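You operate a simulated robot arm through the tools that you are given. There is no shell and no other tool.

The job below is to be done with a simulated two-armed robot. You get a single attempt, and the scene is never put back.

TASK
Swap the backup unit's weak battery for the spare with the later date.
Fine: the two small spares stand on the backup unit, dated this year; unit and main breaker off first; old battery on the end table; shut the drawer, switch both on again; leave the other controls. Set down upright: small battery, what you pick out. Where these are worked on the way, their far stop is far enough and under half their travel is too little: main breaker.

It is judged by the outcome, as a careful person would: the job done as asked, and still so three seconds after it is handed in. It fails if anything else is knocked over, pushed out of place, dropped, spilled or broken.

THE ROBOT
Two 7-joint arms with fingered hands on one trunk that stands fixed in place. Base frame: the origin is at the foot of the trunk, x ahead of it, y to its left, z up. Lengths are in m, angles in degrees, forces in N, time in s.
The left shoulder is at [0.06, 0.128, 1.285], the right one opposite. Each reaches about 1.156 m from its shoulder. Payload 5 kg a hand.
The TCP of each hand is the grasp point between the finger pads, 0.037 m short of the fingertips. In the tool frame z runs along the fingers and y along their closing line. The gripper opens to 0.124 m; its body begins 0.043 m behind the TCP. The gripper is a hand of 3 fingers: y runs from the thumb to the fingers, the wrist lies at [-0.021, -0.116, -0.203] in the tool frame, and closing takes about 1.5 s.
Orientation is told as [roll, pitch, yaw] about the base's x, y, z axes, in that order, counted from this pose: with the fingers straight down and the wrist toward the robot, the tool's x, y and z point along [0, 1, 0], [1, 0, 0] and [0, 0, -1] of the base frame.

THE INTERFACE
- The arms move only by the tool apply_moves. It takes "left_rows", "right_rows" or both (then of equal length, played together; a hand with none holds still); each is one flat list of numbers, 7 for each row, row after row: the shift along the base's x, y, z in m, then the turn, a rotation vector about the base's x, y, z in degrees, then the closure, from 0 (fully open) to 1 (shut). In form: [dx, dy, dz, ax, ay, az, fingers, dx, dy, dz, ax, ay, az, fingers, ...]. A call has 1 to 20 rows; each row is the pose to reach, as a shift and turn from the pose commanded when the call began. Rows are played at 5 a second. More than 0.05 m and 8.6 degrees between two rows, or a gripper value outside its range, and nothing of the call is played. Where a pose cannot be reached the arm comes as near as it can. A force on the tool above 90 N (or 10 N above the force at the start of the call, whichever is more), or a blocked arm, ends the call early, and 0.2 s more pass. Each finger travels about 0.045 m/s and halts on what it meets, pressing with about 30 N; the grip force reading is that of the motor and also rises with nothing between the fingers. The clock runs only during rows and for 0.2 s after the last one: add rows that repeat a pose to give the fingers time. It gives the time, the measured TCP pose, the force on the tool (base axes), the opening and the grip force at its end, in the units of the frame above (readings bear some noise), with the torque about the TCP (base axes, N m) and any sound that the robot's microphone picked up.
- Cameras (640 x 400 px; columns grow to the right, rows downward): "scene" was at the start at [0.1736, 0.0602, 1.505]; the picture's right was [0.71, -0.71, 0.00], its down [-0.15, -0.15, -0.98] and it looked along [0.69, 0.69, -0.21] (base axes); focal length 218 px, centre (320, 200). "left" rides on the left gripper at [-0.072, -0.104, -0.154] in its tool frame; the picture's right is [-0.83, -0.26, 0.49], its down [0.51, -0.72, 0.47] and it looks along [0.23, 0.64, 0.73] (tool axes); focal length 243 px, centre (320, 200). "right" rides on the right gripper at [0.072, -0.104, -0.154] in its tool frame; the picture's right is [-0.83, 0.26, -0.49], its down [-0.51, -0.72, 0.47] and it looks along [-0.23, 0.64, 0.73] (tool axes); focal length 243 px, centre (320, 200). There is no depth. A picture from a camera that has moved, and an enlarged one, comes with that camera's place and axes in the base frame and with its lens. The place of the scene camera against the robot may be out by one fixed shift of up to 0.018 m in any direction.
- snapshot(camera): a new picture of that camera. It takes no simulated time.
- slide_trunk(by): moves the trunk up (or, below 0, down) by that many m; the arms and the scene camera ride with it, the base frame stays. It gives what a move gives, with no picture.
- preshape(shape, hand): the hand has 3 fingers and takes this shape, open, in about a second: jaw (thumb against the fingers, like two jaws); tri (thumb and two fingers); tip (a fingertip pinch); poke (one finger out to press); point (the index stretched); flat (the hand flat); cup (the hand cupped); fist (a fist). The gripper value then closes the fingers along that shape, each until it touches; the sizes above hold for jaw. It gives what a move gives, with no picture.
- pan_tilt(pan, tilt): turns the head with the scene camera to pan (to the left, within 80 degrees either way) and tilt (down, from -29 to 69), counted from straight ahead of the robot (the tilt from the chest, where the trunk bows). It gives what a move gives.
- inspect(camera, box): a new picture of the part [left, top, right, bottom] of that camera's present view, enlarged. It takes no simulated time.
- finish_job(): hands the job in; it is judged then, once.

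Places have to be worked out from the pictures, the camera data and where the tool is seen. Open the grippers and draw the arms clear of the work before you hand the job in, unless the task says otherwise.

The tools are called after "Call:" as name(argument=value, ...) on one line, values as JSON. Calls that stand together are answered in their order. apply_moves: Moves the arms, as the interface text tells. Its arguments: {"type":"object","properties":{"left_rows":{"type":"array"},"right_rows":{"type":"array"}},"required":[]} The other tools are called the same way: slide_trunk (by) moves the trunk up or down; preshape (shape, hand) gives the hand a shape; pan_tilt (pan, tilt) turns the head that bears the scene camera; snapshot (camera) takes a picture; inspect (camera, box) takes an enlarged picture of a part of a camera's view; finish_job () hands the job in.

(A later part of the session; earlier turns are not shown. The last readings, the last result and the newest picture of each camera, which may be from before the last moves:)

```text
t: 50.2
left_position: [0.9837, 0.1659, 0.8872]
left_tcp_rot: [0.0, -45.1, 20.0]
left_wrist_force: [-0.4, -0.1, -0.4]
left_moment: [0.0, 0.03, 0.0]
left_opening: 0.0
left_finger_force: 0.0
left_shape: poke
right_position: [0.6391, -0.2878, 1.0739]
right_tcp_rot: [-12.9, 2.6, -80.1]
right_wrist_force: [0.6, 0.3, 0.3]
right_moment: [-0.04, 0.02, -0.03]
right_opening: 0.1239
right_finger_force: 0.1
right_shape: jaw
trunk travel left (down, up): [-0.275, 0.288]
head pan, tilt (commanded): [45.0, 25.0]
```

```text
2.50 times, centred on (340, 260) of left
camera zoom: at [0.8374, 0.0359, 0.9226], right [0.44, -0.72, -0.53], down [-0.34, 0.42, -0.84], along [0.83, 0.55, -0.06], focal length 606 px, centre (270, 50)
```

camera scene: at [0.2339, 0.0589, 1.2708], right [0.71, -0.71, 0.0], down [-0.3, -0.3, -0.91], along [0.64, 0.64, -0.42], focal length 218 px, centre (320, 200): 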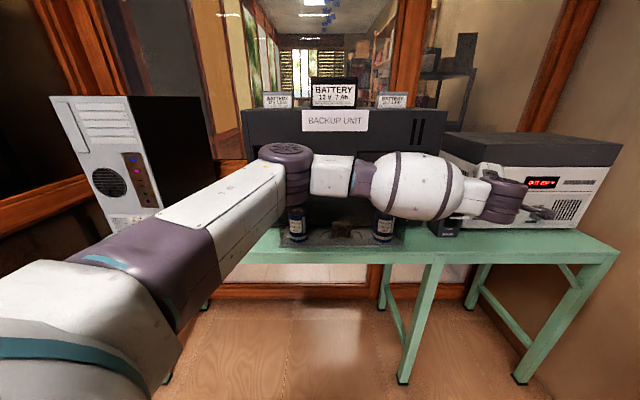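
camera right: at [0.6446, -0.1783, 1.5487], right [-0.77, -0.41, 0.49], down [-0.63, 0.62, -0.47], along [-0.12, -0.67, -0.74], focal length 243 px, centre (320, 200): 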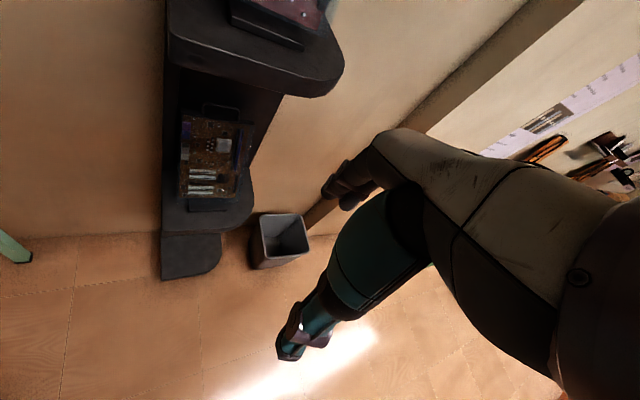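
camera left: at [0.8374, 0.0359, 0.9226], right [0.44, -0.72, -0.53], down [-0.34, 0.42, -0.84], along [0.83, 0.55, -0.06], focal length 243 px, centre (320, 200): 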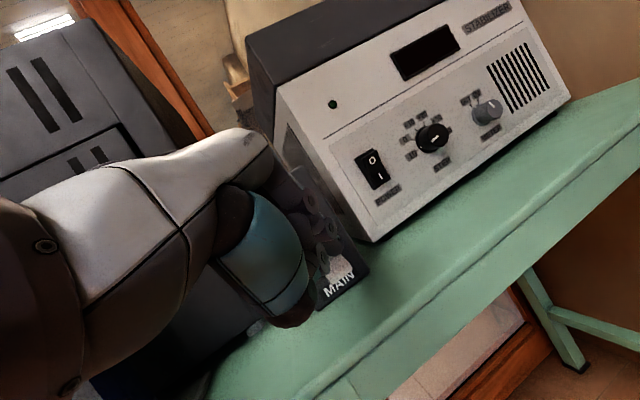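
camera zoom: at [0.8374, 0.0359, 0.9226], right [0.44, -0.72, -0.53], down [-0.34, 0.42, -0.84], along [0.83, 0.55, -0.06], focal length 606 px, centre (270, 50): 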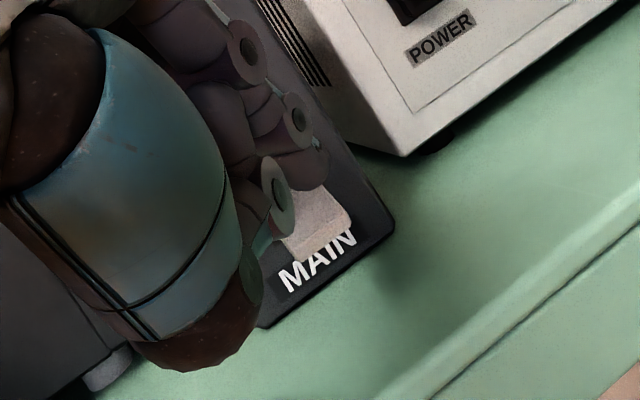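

The stabilizer's display and lamp went dark, so the main breaker has tripped to OFF. I'll lift off and check the lever's resting position.

Call:
apply_moves(left_rows=[-0.01, -0.01, 0.03, 0, 0, 0, 0, -0.02, -0.02, 0.06, 0, 0, 0, 0, -0.04, -0.03, 0.09, 0, 0, 0, 0, -0.07, -0.04, 0.12, 0, 0, 0, 0, -0.11, -0.05, 0.14, 0, 0, 0, 0, -0.155, -0.055, 0.15, 0, 0, 0, 0, -0.2, -0.06, 0.16, 0, 0, 0, 0])

Call:
snapshot(camera="left")

Call:
snapshot(camera="scene")

Call:
inspect(camera="left", box=[320, 160, 480, 310])

Call:
inspect(camera="scene", box=[400, 160, 520, 250])

```text
t: 51.8
left_position: [0.782, 0.1052, 1.0478]
left_tcp_rot: [0.0, -45.1, 20.0]
left_wrist_force: [-0.9, -0.5, -0.3]
left_moment: [0.0, 0.0, 0.0]
left_opening: 0.0
left_finger_force: 0.0
left_shape: poke
right_position: [0.6374, -0.2888, 1.075]
right_tcp_rot: [-12.8, 2.5, -80.1]
right_wrist_force: [-0.8, 0.0, 0.7]
right_moment: [0.02, -0.02, 0.01]
right_opening: 0.1236
right_finger_force: 0.1
right_shape: jaw
trunk travel left (down, up): [-0.275, 0.288]
head pan, tilt (commanded): [45.0, 25.0]
```

```text
taken
camera left: at [0.6358, -0.0248, 1.0838], right [0.44, -0.72, -0.53], down [-0.34, 0.42, -0.84], along [0.83, 0.55, -0.06], focal length 243 px, centre (320, 200)
```

left: 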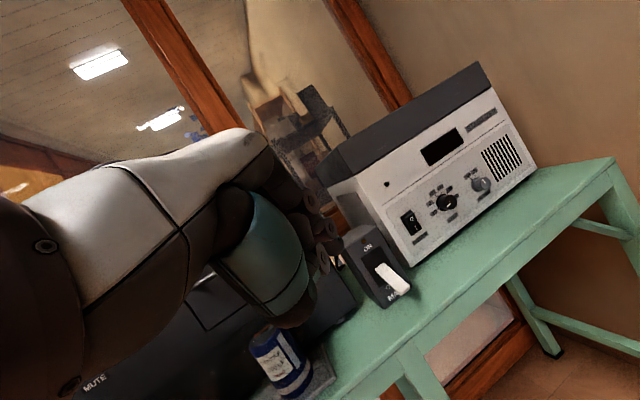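

```text
taken
camera scene: at [0.2335, 0.0588, 1.2709], right [0.71, -0.71, 0.0], down [-0.3, -0.3, -0.91], along [0.64, 0.64, -0.42], focal length 218 px, centre (320, 200)
```

scene: 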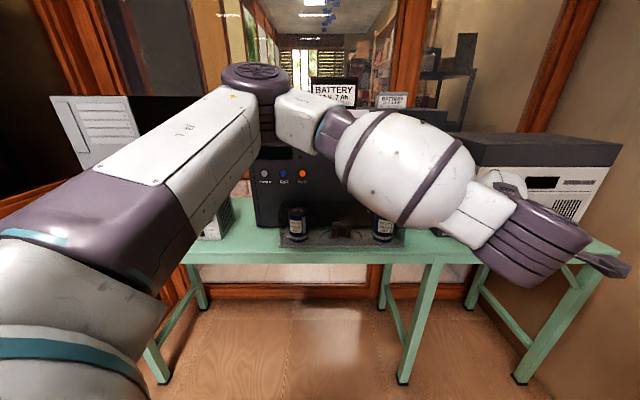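

```text
2.67 times, centred on (400, 235) of left
camera zoom: at [0.6358, -0.0248, 1.0838], right [0.44, -0.72, -0.53], down [-0.34, 0.42, -0.84], along [0.83, 0.55, -0.06], focal length 647 px, centre (107, 107)
```

zoom: 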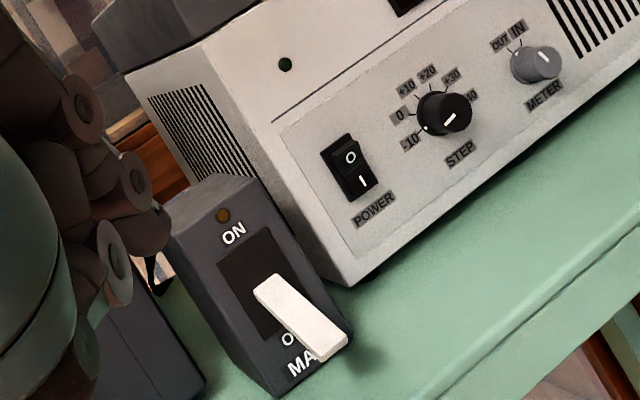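

```text
4.44 times, centred on (460, 205) of scene
camera zoom: at [0.2335, 0.0588, 1.2709], right [0.71, -0.71, 0.0], down [-0.3, -0.3, -0.91], along [0.64, 0.64, -0.42], focal length 971 px, centre (-302, 178)
```

zoom: 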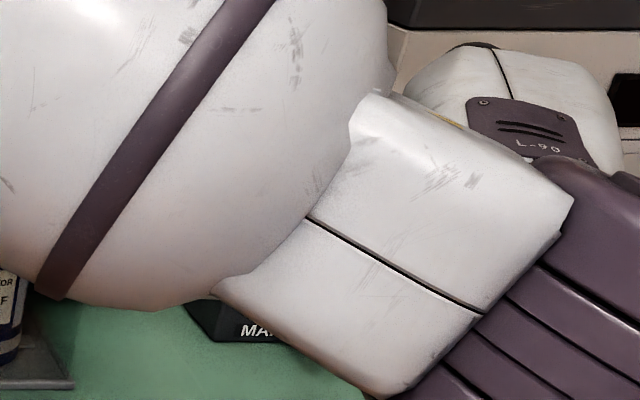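

The lever now rests in the OFF position with the lamp dark. Next is the drawer: I'll return the left hand to fingers-down, take the jaw shape and raise the trunk again.

Call:
apply_moves(left_rows=[-0.03, 0.015, 0.02, -2.56, 7.05, 0, 0, -0.06, 0.03, 0.04, -5.13, 14.1, 0, 0, -0.09, 0.045, 0.06, -7.69, 21.15, 0, 0, -0.12, 0.06, 0.08, -10.26, 28.2, 0, 0, -0.15, 0.075, 0.1, -12.82, 35.25, 0, 0, -0.17, 0.09, 0.11, -15.4, 42.3, 0, 0, -0.17, 0.09, 0.11, -15.4, 42.3, 0, 0])

Call:
preshape(hand="left", shape="jaw")

Call:
slide_trunk(by=0.2)

Call:
snapshot(camera="scene")

```text
t: 53.4
left_position: [0.6124, 0.1945, 1.1577]
left_tcp_rot: [0.1, 0.2, 20.0]
left_wrist_force: [-0.2, 0.9, 0.3]
left_moment: [0.0, 0.02, -0.06]
left_opening: 0.0
left_finger_force: 0.0
left_shape: poke
right_position: [0.6383, -0.289, 1.0719]
right_tcp_rot: [-12.9, 2.5, -80.1]
right_wrist_force: [0.3, 0.0, 0.1]
right_moment: [0.02, 0.01, 0.0]
right_opening: 0.1241
right_finger_force: 0.0
right_shape: jaw
trunk travel left (down, up): [-0.275, 0.288]
head pan, tilt (commanded): [45.0, 25.0]
```

```text
t: 54.3
left_position: [0.6121, 0.1943, 1.158]
left_tcp_rot: [0.0, 0.0, 19.9]
left_wrist_force: [0.6, -0.2, -0.5]
left_moment: [-0.02, -0.01, -0.01]
left_opening: 0.1237
left_finger_force: 0.0
left_shape: jaw
right_position: [0.6387, -0.2893, 1.0741]
right_tcp_rot: [-12.8, 2.5, -80.1]
right_wrist_force: [-0.5, -0.3, 1.2]
right_moment: [0.01, -0.01, -0.01]
right_opening: 0.1238
right_finger_force: 0.0
right_shape: jaw
trunk travel left (down, up): [-0.275, 0.288]
head pan, tilt (commanded): [45.0, 25.0]
```

```text
t: 56.5
left_position: [0.6136, 0.1949, 1.3563]
left_tcp_rot: [0.0, 0.0, 20.0]
left_wrist_force: [0.3, 0.6, -0.6]
left_moment: [0.0, 0.03, 0.0]
left_opening: 0.1237
left_finger_force: 0.0
left_shape: jaw
right_position: [0.6404, -0.2882, 1.2736]
right_tcp_rot: [-12.9, 2.5, -80.2]
right_wrist_force: [0.6, -0.1, -1.0]
right_moment: [0.03, 0.02, 0.02]
right_opening: 0.1236
right_finger_force: 0.0
right_shape: jaw
trunk travel left (down, up): [-0.475, 0.088]
head pan, tilt (commanded): [45.0, 25.0]
```

```text
taken
camera scene: at [0.1736, 0.0591, 1.4842], right [0.71, -0.71, 0.0], down [-0.3, -0.3, -0.91], along [0.64, 0.64, -0.42], focal length 218 px, centre (320, 200)
```

scene: 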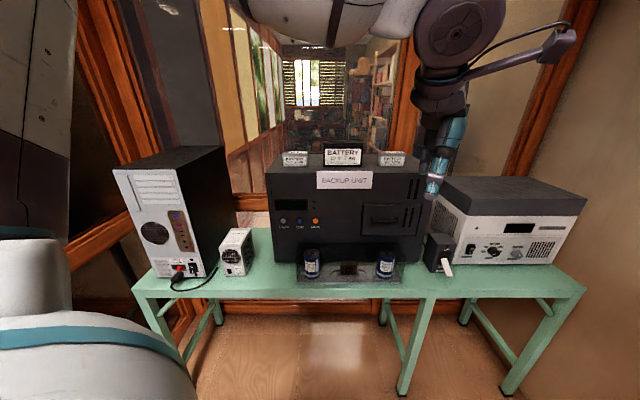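

Everything is off and still in place. I'll bring the hand to above and in front of the drawer handle for a close look at it.

Call:
apply_moves(left_rows=[0.0255, 0.0168, -0.026, 0, 0, 5, 0, 0.051, 0.0337, -0.052, 0, 0, 10, 0, 0.0765, 0.0505, -0.078, 0, 0, 15, 0, 0.102, 0.0673, -0.104, 0, 0, 20, 0, 0.1275, 0.0842, -0.13, 0, 0, 25, 0, 0.153, 0.101, -0.156, 0, 0, 25, 0, 0.153, 0.101, -0.156, 0, 0, 25, 0])

Call:
snapshot(camera="left")

Call:
inspect(camera="left", box=[240, 110, 440, 270])

Call:
inspect(camera="scene", box=[340, 150, 460, 270])

```text
t: 58.0
left_position: [0.7649, 0.2965, 1.2012]
left_tcp_rot: [0.0, 0.0, 45.0]
left_wrist_force: [-0.1, -0.2, 0.2]
left_moment: [-0.02, -0.02, -0.03]
left_opening: 0.1244
left_finger_force: 0.0
left_shape: jaw
right_position: [0.6375, -0.2882, 1.2751]
right_tcp_rot: [-12.8, 2.6, -80.1]
right_wrist_force: [-0.8, -0.4, -0.5]
right_moment: [0.01, -0.01, 0.0]
right_opening: 0.1237
right_finger_force: 0.0
right_shape: jaw
trunk travel left (down, up): [-0.475, 0.088]
head pan, tilt (commanded): [45.0, 25.0]
```

```text
taken
camera left: at [0.7438, 0.1717, 1.3554], right [0.4, -0.77, -0.49], down [-0.87, -0.15, -0.47], along [0.29, 0.62, -0.73], focal length 243 px, centre (320, 200)
```

left: 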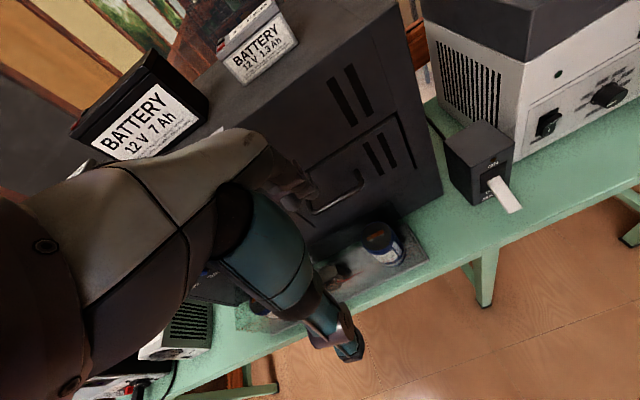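

```text
2.50 times, centred on (340, 190) of left
camera zoom: at [0.7438, 0.1717, 1.3554], right [0.4, -0.77, -0.49], down [-0.87, -0.15, -0.47], along [0.29, 0.62, -0.73], focal length 606 px, centre (270, 225)
```

zoom: 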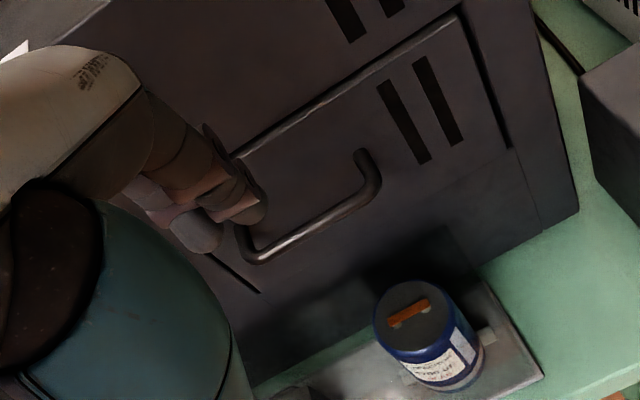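

```text
3.33 times, centred on (400, 210) of scene
camera zoom: at [0.1718, 0.0588, 1.4848], right [0.71, -0.71, 0.0], down [-0.3, -0.3, -0.91], along [0.64, 0.64, -0.42], focal length 728 px, centre (53, 167)
```

zoom: 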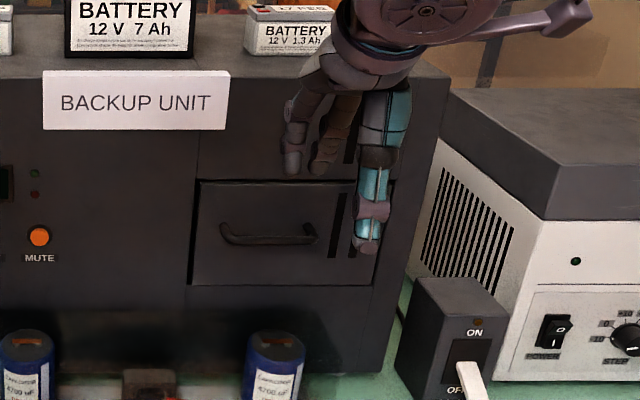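

The bar comes out at about v 0.90 (along the bench normal), z 1.044, with about 0.035 m standoff from the face. I plan to drop the fingers behind the bar from above; first I half-close the jaw and see where the fingertips are.

Call:
apply_moves(left_rows=[0, 0, 0, 0, 0, 0, 0.2, 0, 0, 0, 0, 0, 0, 0.4, 0, 0, 0, 0, 0, 0, 0.5, 0, 0, 0, 0, 0, 0, 0.5, 0, 0, 0, 0, 0, 0, 0.5])

Call:
snapshot(camera="left")

Call:
inspect(camera="left", box=[240, 130, 440, 290])

Call:
inspect(camera="scene", box=[340, 150, 460, 270])

```text
t: 59.2
left_position: [0.7667, 0.2955, 1.2005]
left_tcp_rot: [-0.1, 0.1, 44.9]
left_wrist_force: [-0.1, -0.4, -0.2]
left_moment: [0.01, 0.0, -0.01]
left_opening: 0.0626
left_finger_force: 0.0
left_shape: jaw
right_position: [0.6384, -0.2873, 1.2739]
right_tcp_rot: [-13.0, 2.4, -80.2]
right_wrist_force: [0.3, 0.2, 0.2]
right_moment: [-0.04, 0.0, 0.02]
right_opening: 0.1236
right_finger_force: 0.0
right_shape: jaw
trunk travel left (down, up): [-0.475, 0.088]
head pan, tilt (commanded): [45.0, 25.0]
```

```text
taken
camera left: at [0.7444, 0.172, 1.3547], right [0.4, -0.77, -0.49], down [-0.87, -0.15, -0.47], along [0.29, 0.62, -0.73], focal length 243 px, centre (320, 200)
```

left: 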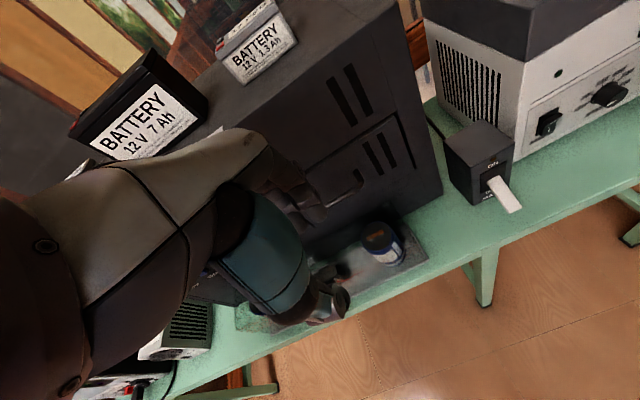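

```text
2.50 times, centred on (340, 210) of left
camera zoom: at [0.7444, 0.172, 1.3547], right [0.4, -0.77, -0.49], down [-0.87, -0.15, -0.47], along [0.29, 0.62, -0.73], focal length 606 px, centre (270, 175)
```

zoom: 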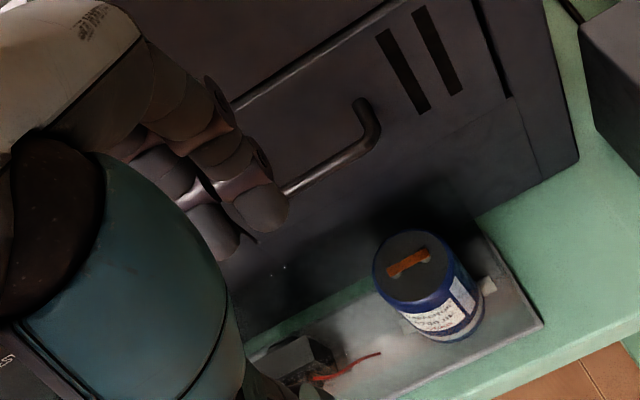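

```text
3.33 times, centred on (400, 210) of scene
camera zoom: at [0.1727, 0.0591, 1.4845], right [0.71, -0.71, 0.0], down [-0.3, -0.3, -0.91], along [0.64, 0.64, -0.42], focal length 728 px, centre (53, 167)
```

zoom: 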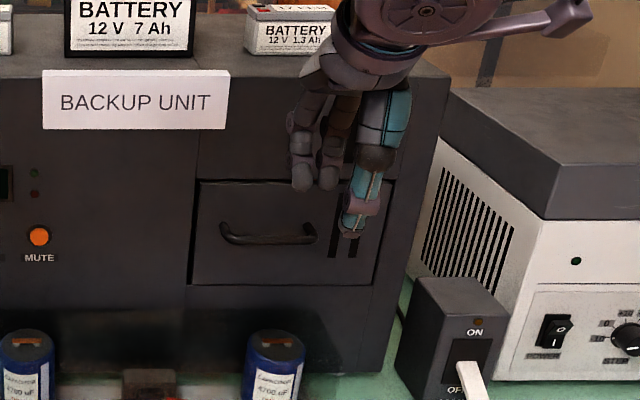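

The fingertips sit where the geometry predicts. Since the knuckles would come close to the unit's face with the hand vertical, I'll tilt the hand 60 degrees forward and pinch the bar from above-front instead.

Call:
apply_moves(left_rows=[0, 0, -0.01, 5.3, -5.3, 0, 0.5, 0, 0, -0.02, 10.6, -10.6, 0, 0.5, 0, 0, -0.03, 15.9, -15.9, 0, 0.5, 0, 0, -0.04, 21.2, -21.2, 0, 0.5, 0, 0, -0.05, 26.5, -26.5, 0, 0.5, 0, 0, -0.06, 31.8, -31.8, 0, 0.5, 0, 0, -0.07, 37.1, -37.1, 0, 0.5, 0, 0, -0.08, 42.43, -42.43, 0, 0.45, 0, 0, -0.08, 42.43, -42.43, 0, 0.45])

Call:
snapshot(camera="left")

Call:
snapshot(camera="scene")

Call:
inspect(camera="left", box=[240, 130, 440, 290])

```text
t: 61.2
left_position: [0.7652, 0.2957, 1.1227]
left_tcp_rot: [-0.1, -60.0, 44.9]
left_wrist_force: [0.2, 0.0, -0.5]
left_moment: [-0.02, 0.0, -0.01]
left_opening: 0.068
left_finger_force: 0.2
left_shape: jaw
right_position: [0.6374, -0.2877, 1.2747]
right_tcp_rot: [-12.7, 2.5, -80.1]
right_wrist_force: [0.5, 0.1, -0.3]
right_moment: [0.01, 0.01, 0.0]
right_opening: 0.1239
right_finger_force: 0.0
right_shape: jaw
trunk travel left (down, up): [-0.475, 0.088]
head pan, tilt (commanded): [45.0, 25.0]
```

```text
taken
camera left: at [0.6859, 0.1154, 1.1099], right [0.8, -0.38, -0.47], down [-0.32, 0.39, -0.86], along [0.51, 0.84, 0.19], focal length 243 px, centre (320, 200)
```

left: 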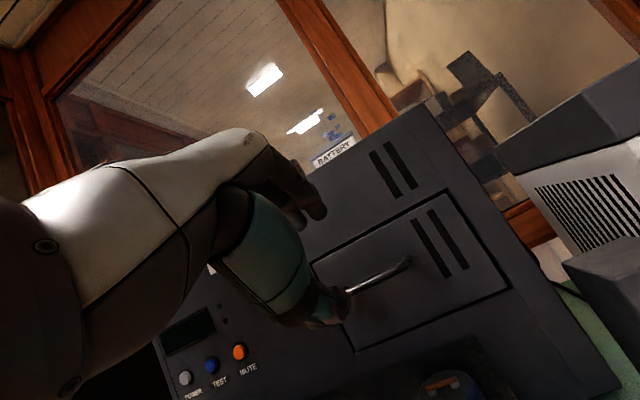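

```text
taken
camera scene: at [0.1721, 0.059, 1.4847], right [0.71, -0.71, 0.0], down [-0.3, -0.3, -0.91], along [0.64, 0.64, -0.42], focal length 218 px, centre (320, 200)
```

scene: 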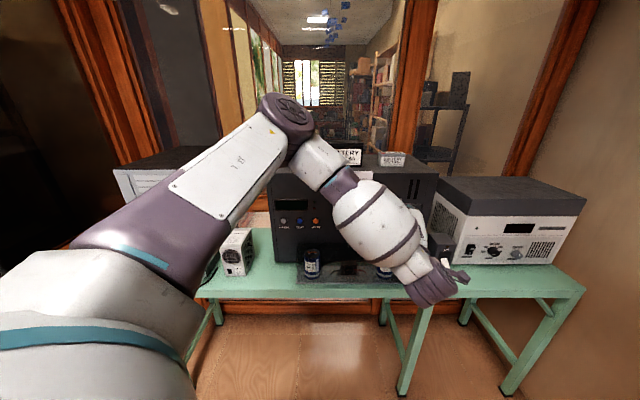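

```text
2.50 times, centred on (340, 210) of left
camera zoom: at [0.6859, 0.1154, 1.1099], right [0.8, -0.38, -0.47], down [-0.32, 0.39, -0.86], along [0.51, 0.84, 0.19], focal length 606 px, centre (270, 175)
```

zoom: 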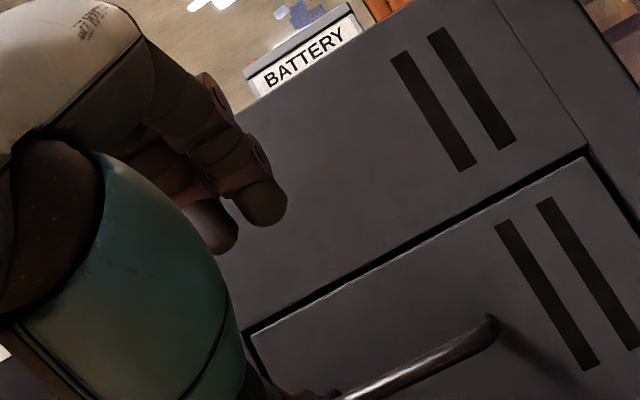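

The tilted pose was reached and this view refines the bar to v 0.895, z 1.050, u 0.335. I'll close in along the fingers with a narrower opening and check before the final bit.

Call:
apply_moves(left_rows=[0.02, 0.02, -0.013, 0, 0, 0, 0.6, 0.04, 0.04, -0.027, 0, 0, 0, 0.65, 0.06, 0.06, -0.042, 0, 0, 0, 0.65, 0.067, 0.067, -0.047, 0, 0, 0, 0.65])

Call:
snapshot(camera="left")

Call:
inspect(camera="left", box=[240, 150, 440, 310])

Call:
inspect(camera="scene", box=[340, 190, 460, 290])

```text
t: 62.2
left_position: [0.8338, 0.3649, 1.0748]
left_tcp_rot: [0.1, -59.8, 44.8]
left_wrist_force: [0.1, -0.9, 0.1]
left_moment: [-0.02, 0.01, -0.02]
left_opening: 0.0438
left_finger_force: 0.1
left_shape: jaw
right_position: [0.6396, -0.2882, 1.2734]
right_tcp_rot: [-12.9, 2.4, -80.2]
right_wrist_force: [-0.3, -0.2, 0.4]
right_moment: [0.0, 0.02, 0.02]
right_opening: 0.1238
right_finger_force: 0.0
right_shape: jaw
trunk travel left (down, up): [-0.475, 0.088]
head pan, tilt (commanded): [45.0, 25.0]
```

```text
taken
camera left: at [0.7545, 0.1831, 1.0612], right [0.8, -0.38, -0.47], down [-0.33, 0.39, -0.86], along [0.51, 0.84, 0.19], focal length 243 px, centre (320, 200)
```

left: 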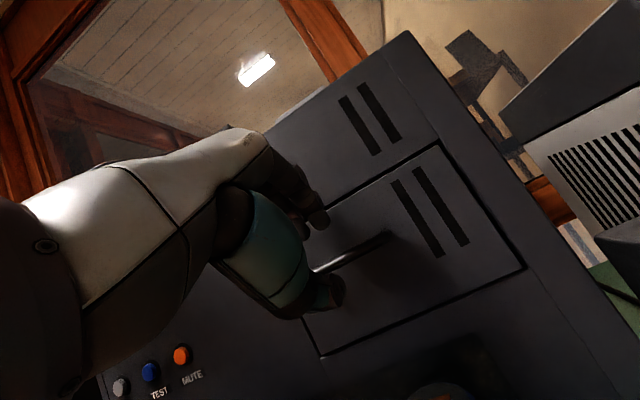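

```text
2.50 times, centred on (340, 230) of left
camera zoom: at [0.7545, 0.1831, 1.0612], right [0.8, -0.38, -0.47], down [-0.33, 0.39, -0.86], along [0.51, 0.84, 0.19], focal length 606 px, centre (270, 125)
```

zoom: 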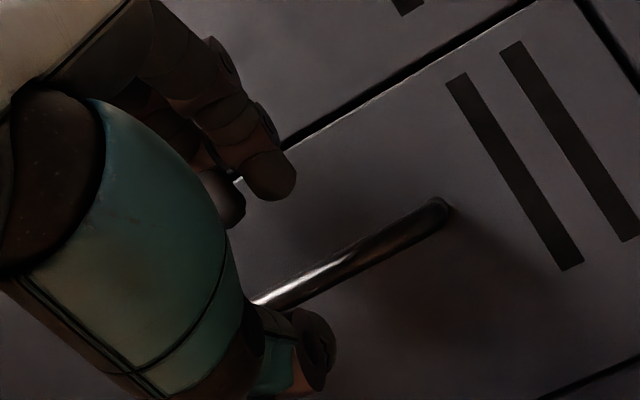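

```text
4.00 times, centred on (400, 240) of scene
camera zoom: at [0.1735, 0.0598, 1.4844], right [0.71, -0.71, 0.0], down [-0.3, -0.3, -0.91], along [0.64, 0.64, -0.42], focal length 874 px, centre (0, 40)
```

zoom: 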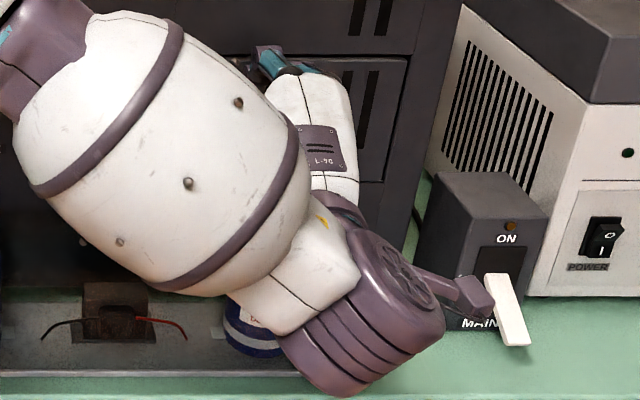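

The bar lies midway between finger and thumb about 0.053 m ahead of the TCP. I advance 0.033 m along the fingers and then close on it.

Call:
apply_moves(left_rows=[0.01, 0.01, -0.008, 0, 0, 0, 0.65, 0.0205, 0.0205, -0.0168, 0, 0, 0, 0.65, 0.0205, 0.0205, -0.0168, 0, 0, 0, 0.65])

Call:
inspect(camera="left", box=[240, 150, 440, 310])

```text
t: 63.0
left_position: [0.8543, 0.3828, 1.0588]
left_tcp_rot: [0.0, -60.0, 45.1]
left_wrist_force: [0.0, -0.5, -0.1]
left_moment: [0.05, 0.0, -0.04]
left_opening: 0.0437
left_finger_force: 0.0
left_shape: jaw
right_position: [0.6385, -0.2876, 1.2737]
right_tcp_rot: [-12.9, 2.5, -80.1]
right_wrist_force: [-0.4, -0.1, 0.2]
right_moment: [-0.02, -0.03, -0.01]
right_opening: 0.1239
right_finger_force: 0.0
right_shape: jaw
trunk travel left (down, up): [-0.475, 0.088]
head pan, tilt (commanded): [45.0, 25.0]
```

```text
2.50 times, centred on (340, 230) of left
camera zoom: at [0.7738, 0.2022, 1.0457], right [0.8, -0.38, -0.47], down [-0.32, 0.39, -0.86], along [0.51, 0.84, 0.19], focal length 606 px, centre (270, 125)
```

zoom: 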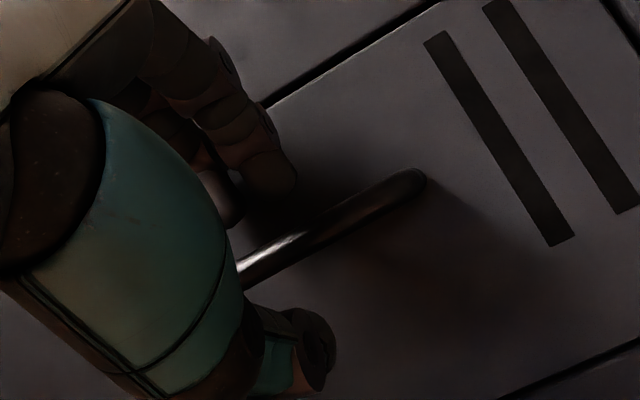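

No contact yet and the bar is between the pads. I close the hand on the bar.

Call:
apply_moves(left_rows=[0, 0, 0, 0, 0, 0, 0.8, 0, 0, 0, 0, 0, 0, 0.95, 0, 0, 0, 0, 0, 0, 1, 0, 0, 0, 0, 0, 0, 1, 0, 0, 0, 0, 0, 0, 1])

Call:
inspect(camera="left", box=[240, 150, 440, 310])

```text
t: 64.2
left_position: [0.8548, 0.3839, 1.0588]
left_tcp_rot: [0.0, -60.0, 45.0]
left_wrist_force: [0.3, 1.3, -1.8]
left_moment: [-0.02, 0.01, -0.01]
left_opening: 0.006
left_finger_force: 29.6
left_shape: jaw
right_position: [0.6395, -0.2887, 1.2742]
right_tcp_rot: [-12.9, 2.3, -80.1]
right_wrist_force: [-0.9, -0.5, -0.2]
right_moment: [0.01, -0.02, -0.01]
right_opening: 0.1238
right_finger_force: 0.1
right_shape: jaw
trunk travel left (down, up): [-0.475, 0.088]
head pan, tilt (commanded): [45.0, 25.0]
```

```text
2.50 times, centred on (340, 230) of left
camera zoom: at [0.7743, 0.2027, 1.0449], right [0.8, -0.38, -0.47], down [-0.33, 0.39, -0.86], along [0.51, 0.84, 0.19], focal length 606 px, centre (270, 125)
```

zoom: 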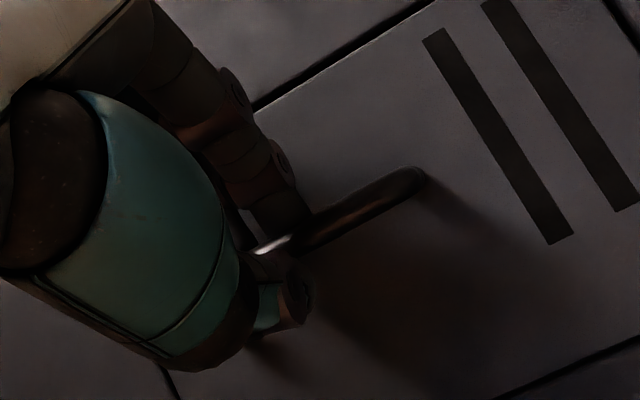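

The grip closed on the bar (opening 6 mm, 30 N). I'll pull the drawer straight out toward the robot, slowly at first.

Call:
apply_moves(left_rows=[-0.007, -0.007, 0, 0, 0, 0, 1, -0.014, -0.014, 0, 0, 0, 0, 1, -0.021, -0.021, 0, 0, 0, 0, 1, -0.028, -0.028, 0, 0, 0, 0, 1, -0.035, -0.035, 0, 0, 0, 0, 1])

Call:
snapshot(camera="left")

Call:
inspect(camera="scene", box=[320, 150, 480, 290])

```text
t: 65.5
left_position: [0.8177, 0.3491, 1.0574]
left_tcp_rot: [-0.1, -60.0, 45.1]
left_wrist_force: [-0.4, 1.5, -1.8]
left_moment: [0.01, 0.02, 0.06]
left_opening: 0.006
left_finger_force: 30.3
left_shape: jaw
right_position: [0.6385, -0.2875, 1.2743]
right_tcp_rot: [-12.8, 2.4, -80.1]
right_wrist_force: [-0.3, 0.2, 0.5]
right_moment: [0.01, -0.01, 0.02]
right_opening: 0.1237
right_finger_force: 0.0
right_shape: jaw
trunk travel left (down, up): [-0.475, 0.088]
head pan, tilt (commanded): [45.0, 25.0]
```

```text
taken
camera left: at [0.7394, 0.1675, 1.0448], right [0.8, -0.38, -0.47], down [-0.33, 0.39, -0.86], along [0.51, 0.84, 0.19], focal length 243 px, centre (320, 200)
```

left: 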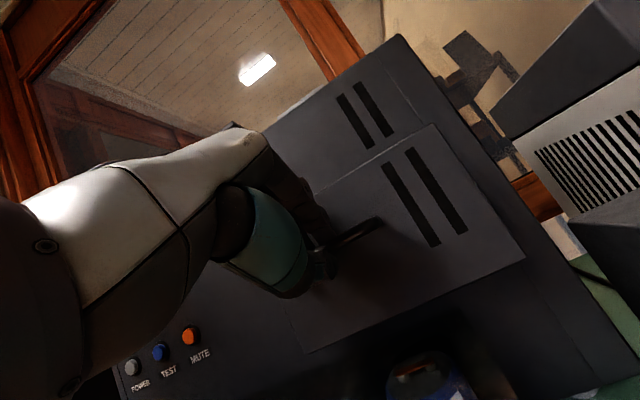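

```text
2.86 times, centred on (400, 220) of scene
camera zoom: at [0.1729, 0.0596, 1.4844], right [0.71, -0.71, 0.0], down [-0.3, -0.3, -0.91], along [0.64, 0.64, -0.42], focal length 624 px, centre (91, 143)
```

zoom: 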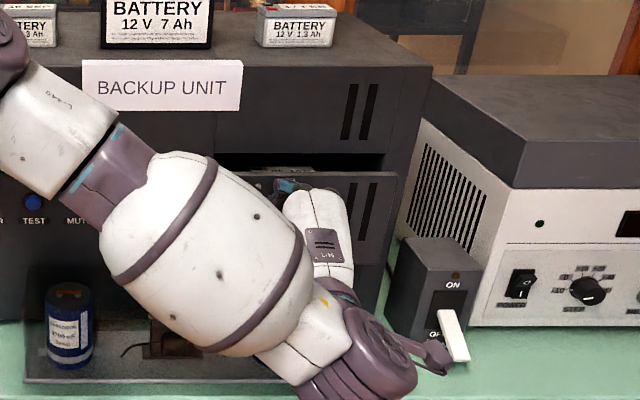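

The drawer slides easily and the old battery's edge is visible inside. The capacitor under the drawer has only a few millimetres of clearance, so I go a little further and check that it isn't touched.

Call:
apply_moves(left_rows=[-0.006, -0.006, 0, 0, 0, 0, 1, -0.012, -0.012, 0, 0, 0, 0, 1, -0.018, -0.018, 0, 0, 0, 0, 1])

Call:
snapshot(camera="left")

Call:
inspect(camera="left", box=[320, 250, 520, 400])

Call:
inspect(camera="scene", box=[320, 150, 480, 290])

```text
t: 66.2
left_position: [0.8012, 0.3305, 1.0571]
left_tcp_rot: [0.2, -60.0, 44.9]
left_wrist_force: [0.7, 0.9, 0.9]
left_moment: [0.01, -0.02, -0.04]
left_opening: 0.006
left_finger_force: 30.1
left_shape: jaw
right_position: [0.6392, -0.2886, 1.2734]
right_tcp_rot: [-13.0, 2.5, -80.1]
right_wrist_force: [0.4, 0.0, -0.1]
right_moment: [-0.04, -0.01, 0.01]
right_opening: 0.1239
right_finger_force: 0.0
right_shape: jaw
trunk travel left (down, up): [-0.475, 0.088]
head pan, tilt (commanded): [45.0, 25.0]
```

```text
taken
camera left: at [0.7212, 0.1494, 1.0446], right [0.8, -0.38, -0.47], down [-0.33, 0.39, -0.86], along [0.51, 0.84, 0.19], focal length 243 px, centre (320, 200)
```

left: 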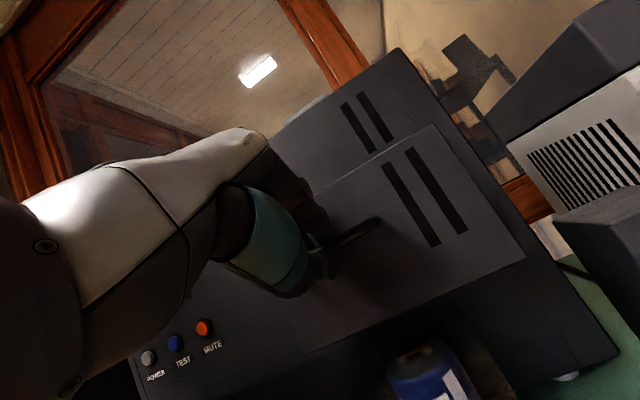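

```text
2.67 times, centred on (420, 325) of left
camera zoom: at [0.7212, 0.1494, 1.0446], right [0.8, -0.38, -0.47], down [-0.33, 0.39, -0.86], along [0.51, 0.84, 0.19], focal length 647 px, centre (53, -133)
```

zoom: 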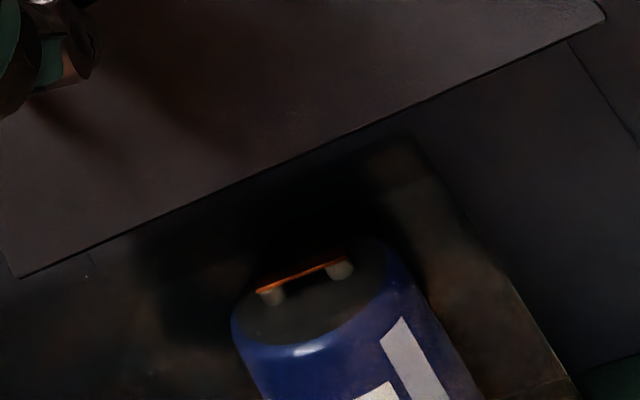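

```text
2.86 times, centred on (400, 220) of scene
camera zoom: at [0.1731, 0.0593, 1.4844], right [0.71, -0.71, 0.0], down [-0.3, -0.3, -0.91], along [0.64, 0.64, -0.42], focal length 624 px, centre (91, 143)
```

zoom: 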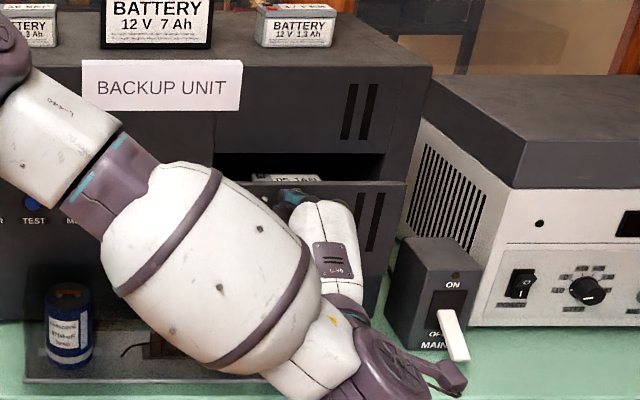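

There is a clear gap above the capacitor, and the old battery (05 JAN) shows in the drawer. I'll keep pulling it out.

Call:
apply_moves(left_rows=[-0.008, -0.008, 0, 0, 0, 0, 1, -0.016, -0.016, 0, 0, 0, 0, 1, -0.024, -0.024, 0, 0, 0, 0, 1, -0.032, -0.032, 0, 0, 0, 0, 1, -0.04, -0.04, 0, 0, 0, 0, 1, -0.048, -0.048, 0, 0, 0, 0, 1])

Call:
snapshot(camera="left")

Call:
inspect(camera="scene", box=[320, 150, 480, 290])

```text
t: 67.7
left_position: [0.7739, 0.302, 1.0594]
left_tcp_rot: [0.0, -59.6, 44.6]
left_wrist_force: [-1.9, 2.6, -2.6]
left_moment: [-0.04, 0.06, 0.06]
left_opening: 0.0058
left_finger_force: 29.6
left_shape: jaw
left hand out of reach, approached as far as the arm can: row 4, 5, 6
right_position: [0.6389, -0.2876, 1.2729]
right_tcp_rot: [-12.9, 2.3, -80.3]
right_wrist_force: [-0.9, 0.1, -0.7]
right_moment: [0.02, 0.0, -0.01]
right_opening: 0.1237
right_finger_force: 0.0
right_shape: jaw
trunk travel left (down, up): [-0.475, 0.088]
head pan, tilt (commanded): [45.0, 25.0]
```

```text
taken
camera left: at [0.6928, 0.1224, 1.046], right [0.79, -0.38, -0.48], down [-0.33, 0.39, -0.86], along [0.52, 0.84, 0.18], focal length 243 px, centre (320, 200)
```

left: 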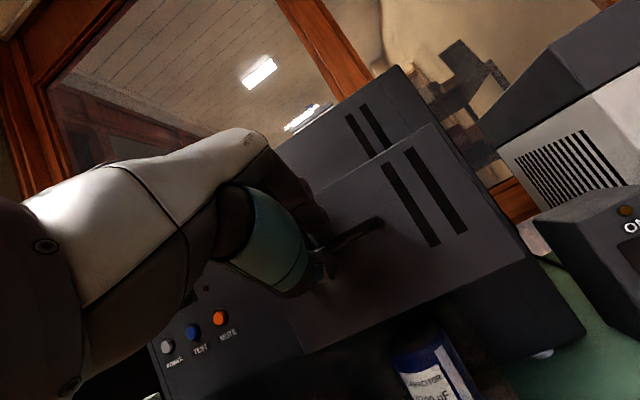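

```text
2.86 times, centred on (400, 220) of scene
camera zoom: at [0.1729, 0.0596, 1.4844], right [0.71, -0.71, 0.0], down [-0.3, -0.3, -0.91], along [0.64, 0.64, -0.42], focal length 624 px, centre (91, 143)
```

zoom: 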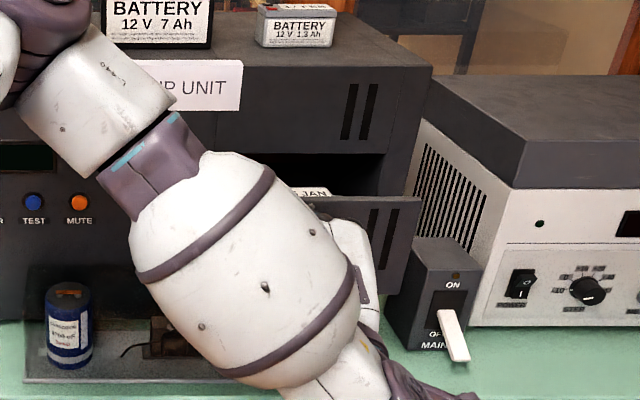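

The arm can't draw back further in this posture: the drawer is out by about 0.114 m. I'll open the fingers just enough, slip off the bar while easing the hand's tilt, then rise clear and look inside.

Call:
apply_moves(left_rows=[0, 0, 0, 0, 0, 0, 0.8, 0, 0, 0, 0, 0, 0, 0.6, 0, 0, 0, 0, 0, 0, 0.6, 0, 0, 0, 0, 0, 0, 0.6])

Call:
apply_moves(left_rows=[-0.005, -0.005, 0.003, -2.8, 2.8, 0, 0.6, -0.01, -0.01, 0.006, -5.6, 5.6, 0, 0.6, -0.015, -0.015, 0.01, -8.5, 8.5, 0, 0.6, -0.021, -0.021, 0.014, -11.3, 11.3, 0, 0.6])

Call:
snapshot(camera="left")

Call:
inspect(camera="left", box=[240, 150, 440, 310])

```text
t: 68.7
left_position: [0.7742, 0.3038, 1.0587]
left_tcp_rot: [0.0, -59.7, 44.6]
left_wrist_force: [0.3, -0.3, 0.0]
left_moment: [0.01, 0.01, 0.03]
left_opening: 0.049
left_finger_force: 0.0
left_shape: jaw
right_position: [0.6395, -0.2895, 1.2733]
right_tcp_rot: [-12.9, 2.5, -80.1]
right_wrist_force: [0.8, -0.6, 0.1]
right_moment: [-0.02, 0.01, 0.01]
right_opening: 0.124
right_finger_force: 0.0
right_shape: jaw
trunk travel left (down, up): [-0.475, 0.088]
head pan, tilt (commanded): [45.0, 25.0]
```

```text
t: 69.7
left_position: [0.7529, 0.2834, 1.0743]
left_tcp_rot: [0.0, -43.9, 45.0]
left_wrist_force: [-0.7, 0.3, -0.4]
left_moment: [0.01, -0.01, 0.01]
left_opening: 0.0491
left_finger_force: 0.0
left_shape: jaw
right_position: [0.6384, -0.2882, 1.2736]
right_tcp_rot: [-12.9, 2.4, -80.1]
right_wrist_force: [-0.3, -0.7, -0.2]
right_moment: [0.01, 0.03, 0.01]
right_opening: 0.1238
right_finger_force: 0.1
right_shape: jaw
trunk travel left (down, up): [-0.475, 0.088]
head pan, tilt (commanded): [45.0, 25.0]
```

```text
taken
camera left: at [0.6751, 0.1031, 1.1119], right [0.7, -0.48, -0.54], down [-0.49, 0.22, -0.84], along [0.52, 0.85, -0.08], focal length 243 px, centre (320, 200)
```

left: 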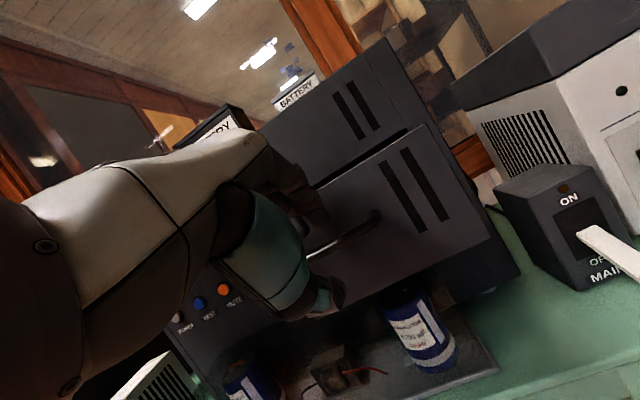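

```text
2.50 times, centred on (340, 230) of left
camera zoom: at [0.6751, 0.1031, 1.1119], right [0.7, -0.48, -0.54], down [-0.49, 0.22, -0.84], along [0.52, 0.85, -0.08], focal length 606 px, centre (270, 125)
```

zoom: 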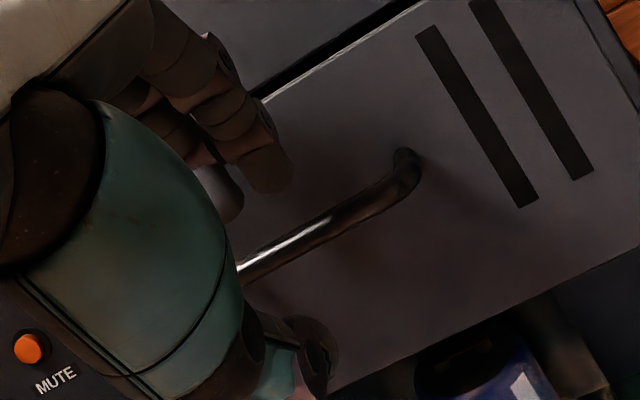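

The fingers are clear of the bar now. I'll rise, draw back a little, and turn the hand to fingers-down over the drawer so its camera looks inside.

Call:
apply_moves(left_rows=[-0.01, -0.01, 0.02, 0, 0, 0, 0.6, -0.015, -0.015, 0.05, -5.2, 5.2, 0, 0.5, -0.02, -0.02, 0.08, -10.4, 10.4, 0, 0.4, -0.02, -0.02, 0.11, -15.6, 15.6, 0, 0.3, -0.02, -0.02, 0.14, -20.8, 20.8, 0, 0.2, -0.02, -0.02, 0.17, -26, 26, 0, 0.1, -0.02, -0.02, 0.2, -31.1, 31.1, 0, 0, -0.02, -0.02, 0.22, -31.1, 31.1, 0, 0])

Call:
snapshot(camera="left")

Call:
snapshot(camera="scene")

Call:
inspect(camera="scene", box=[320, 150, 480, 290])

```text
t: 71.5
left_position: [0.7311, 0.2604, 1.2931]
left_tcp_rot: [0.0, -0.1, 45.0]
left_wrist_force: [-0.6, -0.2, -0.2]
left_moment: [0.02, -0.01, -0.02]
left_opening: 0.1241
left_finger_force: 0.1
left_shape: jaw
right_position: [0.6383, -0.2887, 1.2747]
right_tcp_rot: [-12.8, 2.5, -80.2]
right_wrist_force: [0.0, -0.2, -0.1]
right_moment: [0.01, -0.01, 0.02]
right_opening: 0.1238
right_finger_force: 0.0
right_shape: jaw
trunk travel left (down, up): [-0.475, 0.088]
head pan, tilt (commanded): [45.0, 25.0]
```

```text
taken
camera left: at [0.7088, 0.1369, 1.4479], right [0.4, -0.77, -0.49], down [-0.87, -0.15, -0.47], along [0.29, 0.62, -0.73], focal length 243 px, centre (320, 200)
```

left: 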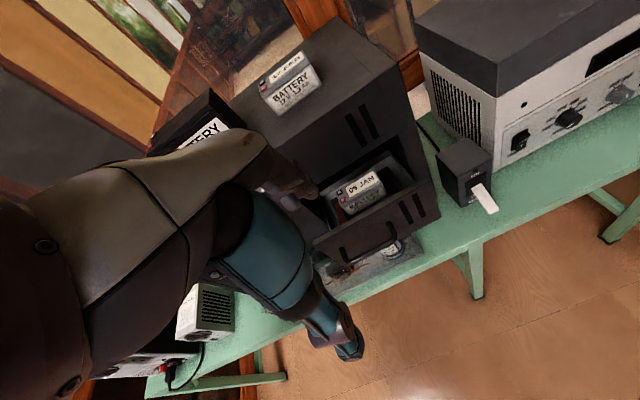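

```text
taken
camera scene: at [0.1718, 0.0584, 1.4847], right [0.71, -0.71, 0.0], down [-0.3, -0.3, -0.91], along [0.64, 0.64, -0.42], focal length 218 px, centre (320, 200)
```

scene: 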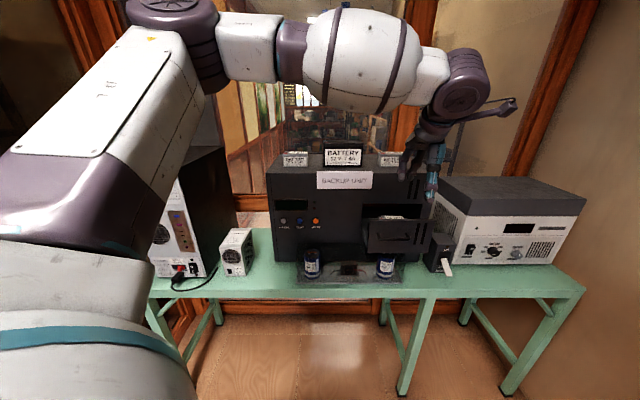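

```text
2.86 times, centred on (400, 220) of scene
camera zoom: at [0.1718, 0.0584, 1.4847], right [0.71, -0.71, 0.0], down [-0.3, -0.3, -0.91], along [0.64, 0.64, -0.42], focal length 624 px, centre (91, 143)
```

zoom: 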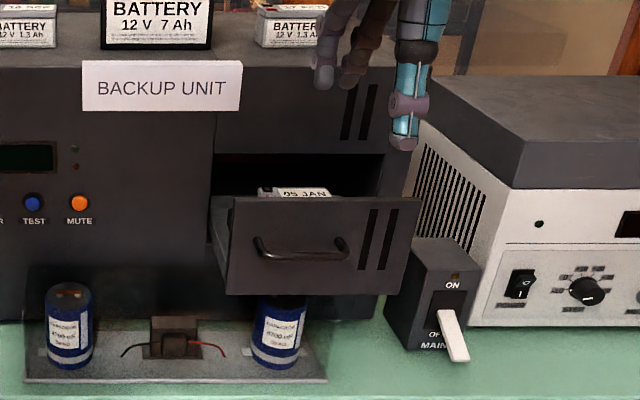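

The drawer is open, and the battery inside is visible. I zoom the hand camera into the drawer.

Call:
inspect(camera="left", box=[270, 130, 450, 280])

Call:
inspect(camera="left", box=[310, 160, 400, 230])

```text
2.67 times, centred on (360, 205) of left
camera zoom: at [0.7088, 0.1369, 1.4479], right [0.4, -0.77, -0.49], down [-0.87, -0.15, -0.47], along [0.29, 0.62, -0.73], focal length 647 px, centre (213, 187)
```

zoom: 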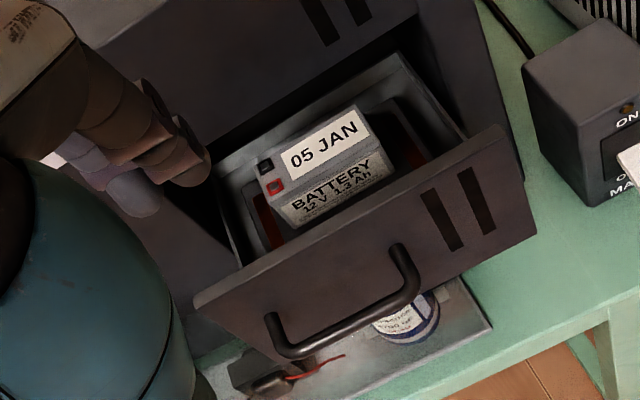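

```text
5.71 times, centred on (355, 195) of left
camera zoom: at [0.7088, 0.1369, 1.4479], right [0.4, -0.77, -0.49], down [-0.87, -0.15, -0.47], along [0.29, 0.62, -0.73], focal length 1386 px, centre (120, 229)
```

zoom: 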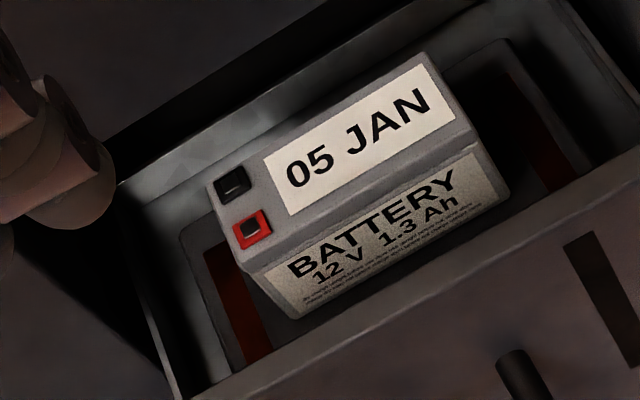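

Inside sits the old battery (05 JAN), in a pocket between two red strips, terminals to the left. I need its exact place, so I zoom the scene view too.

Call:
inspect(camera="scene", box=[365, 195, 445, 255])

Call:
pan_tilt(pan=30, tilt=25)

Call:
snapshot(camera="scene")

```text
6.67 times, centred on (405, 225) of scene
camera zoom: at [0.1718, 0.0584, 1.4847], right [0.71, -0.71, 0.0], down [-0.3, -0.3, -0.91], along [0.64, 0.64, -0.42], focal length 1456 px, centre (-247, 33)
```

zoom: 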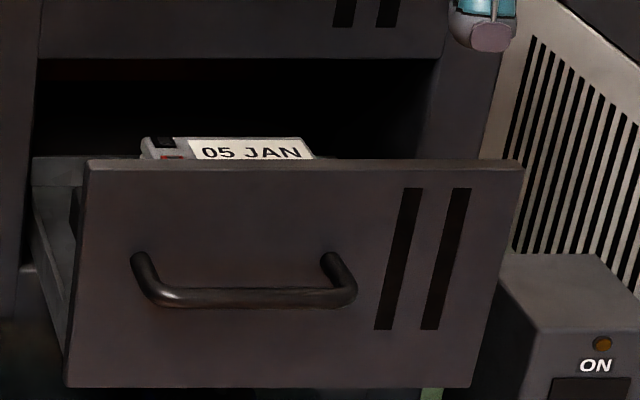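

```text
t: 72.2
left_position: [0.7316, 0.2621, 1.2933]
left_tcp_rot: [0.0, 0.0, 45.0]
left_wrist_force: [-0.2, 0.0, -0.1]
left_moment: [-0.01, 0.01, -0.01]
left_opening: 0.1236
left_finger_force: 0.1
left_shape: jaw
right_position: [0.6389, -0.288, 1.2744]
right_tcp_rot: [-12.8, 2.6, -80.1]
right_wrist_force: [-1.0, 0.3, 0.3]
right_moment: [-0.03, 0.0, -0.02]
right_opening: 0.1236
right_finger_force: 0.2
right_shape: jaw
trunk travel left (down, up): [-0.475, 0.088]
head pan, tilt (commanded): [30.0, 25.0]
```

```text
taken
camera scene: at [0.1876, 0.0403, 1.4845], right [0.5, -0.87, 0.0], down [-0.37, -0.21, -0.91], along [0.78, 0.45, -0.42], focal length 218 px, centre (320, 200)
```

scene: 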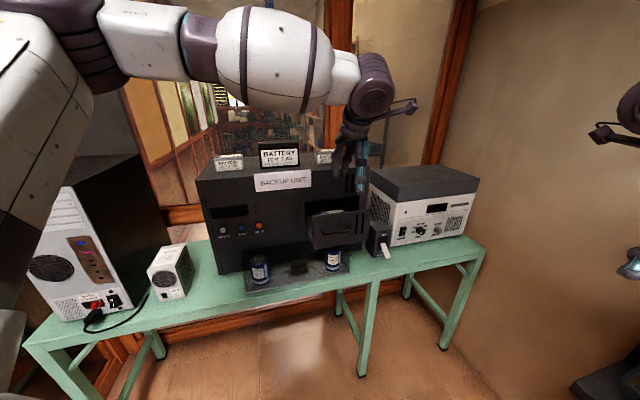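

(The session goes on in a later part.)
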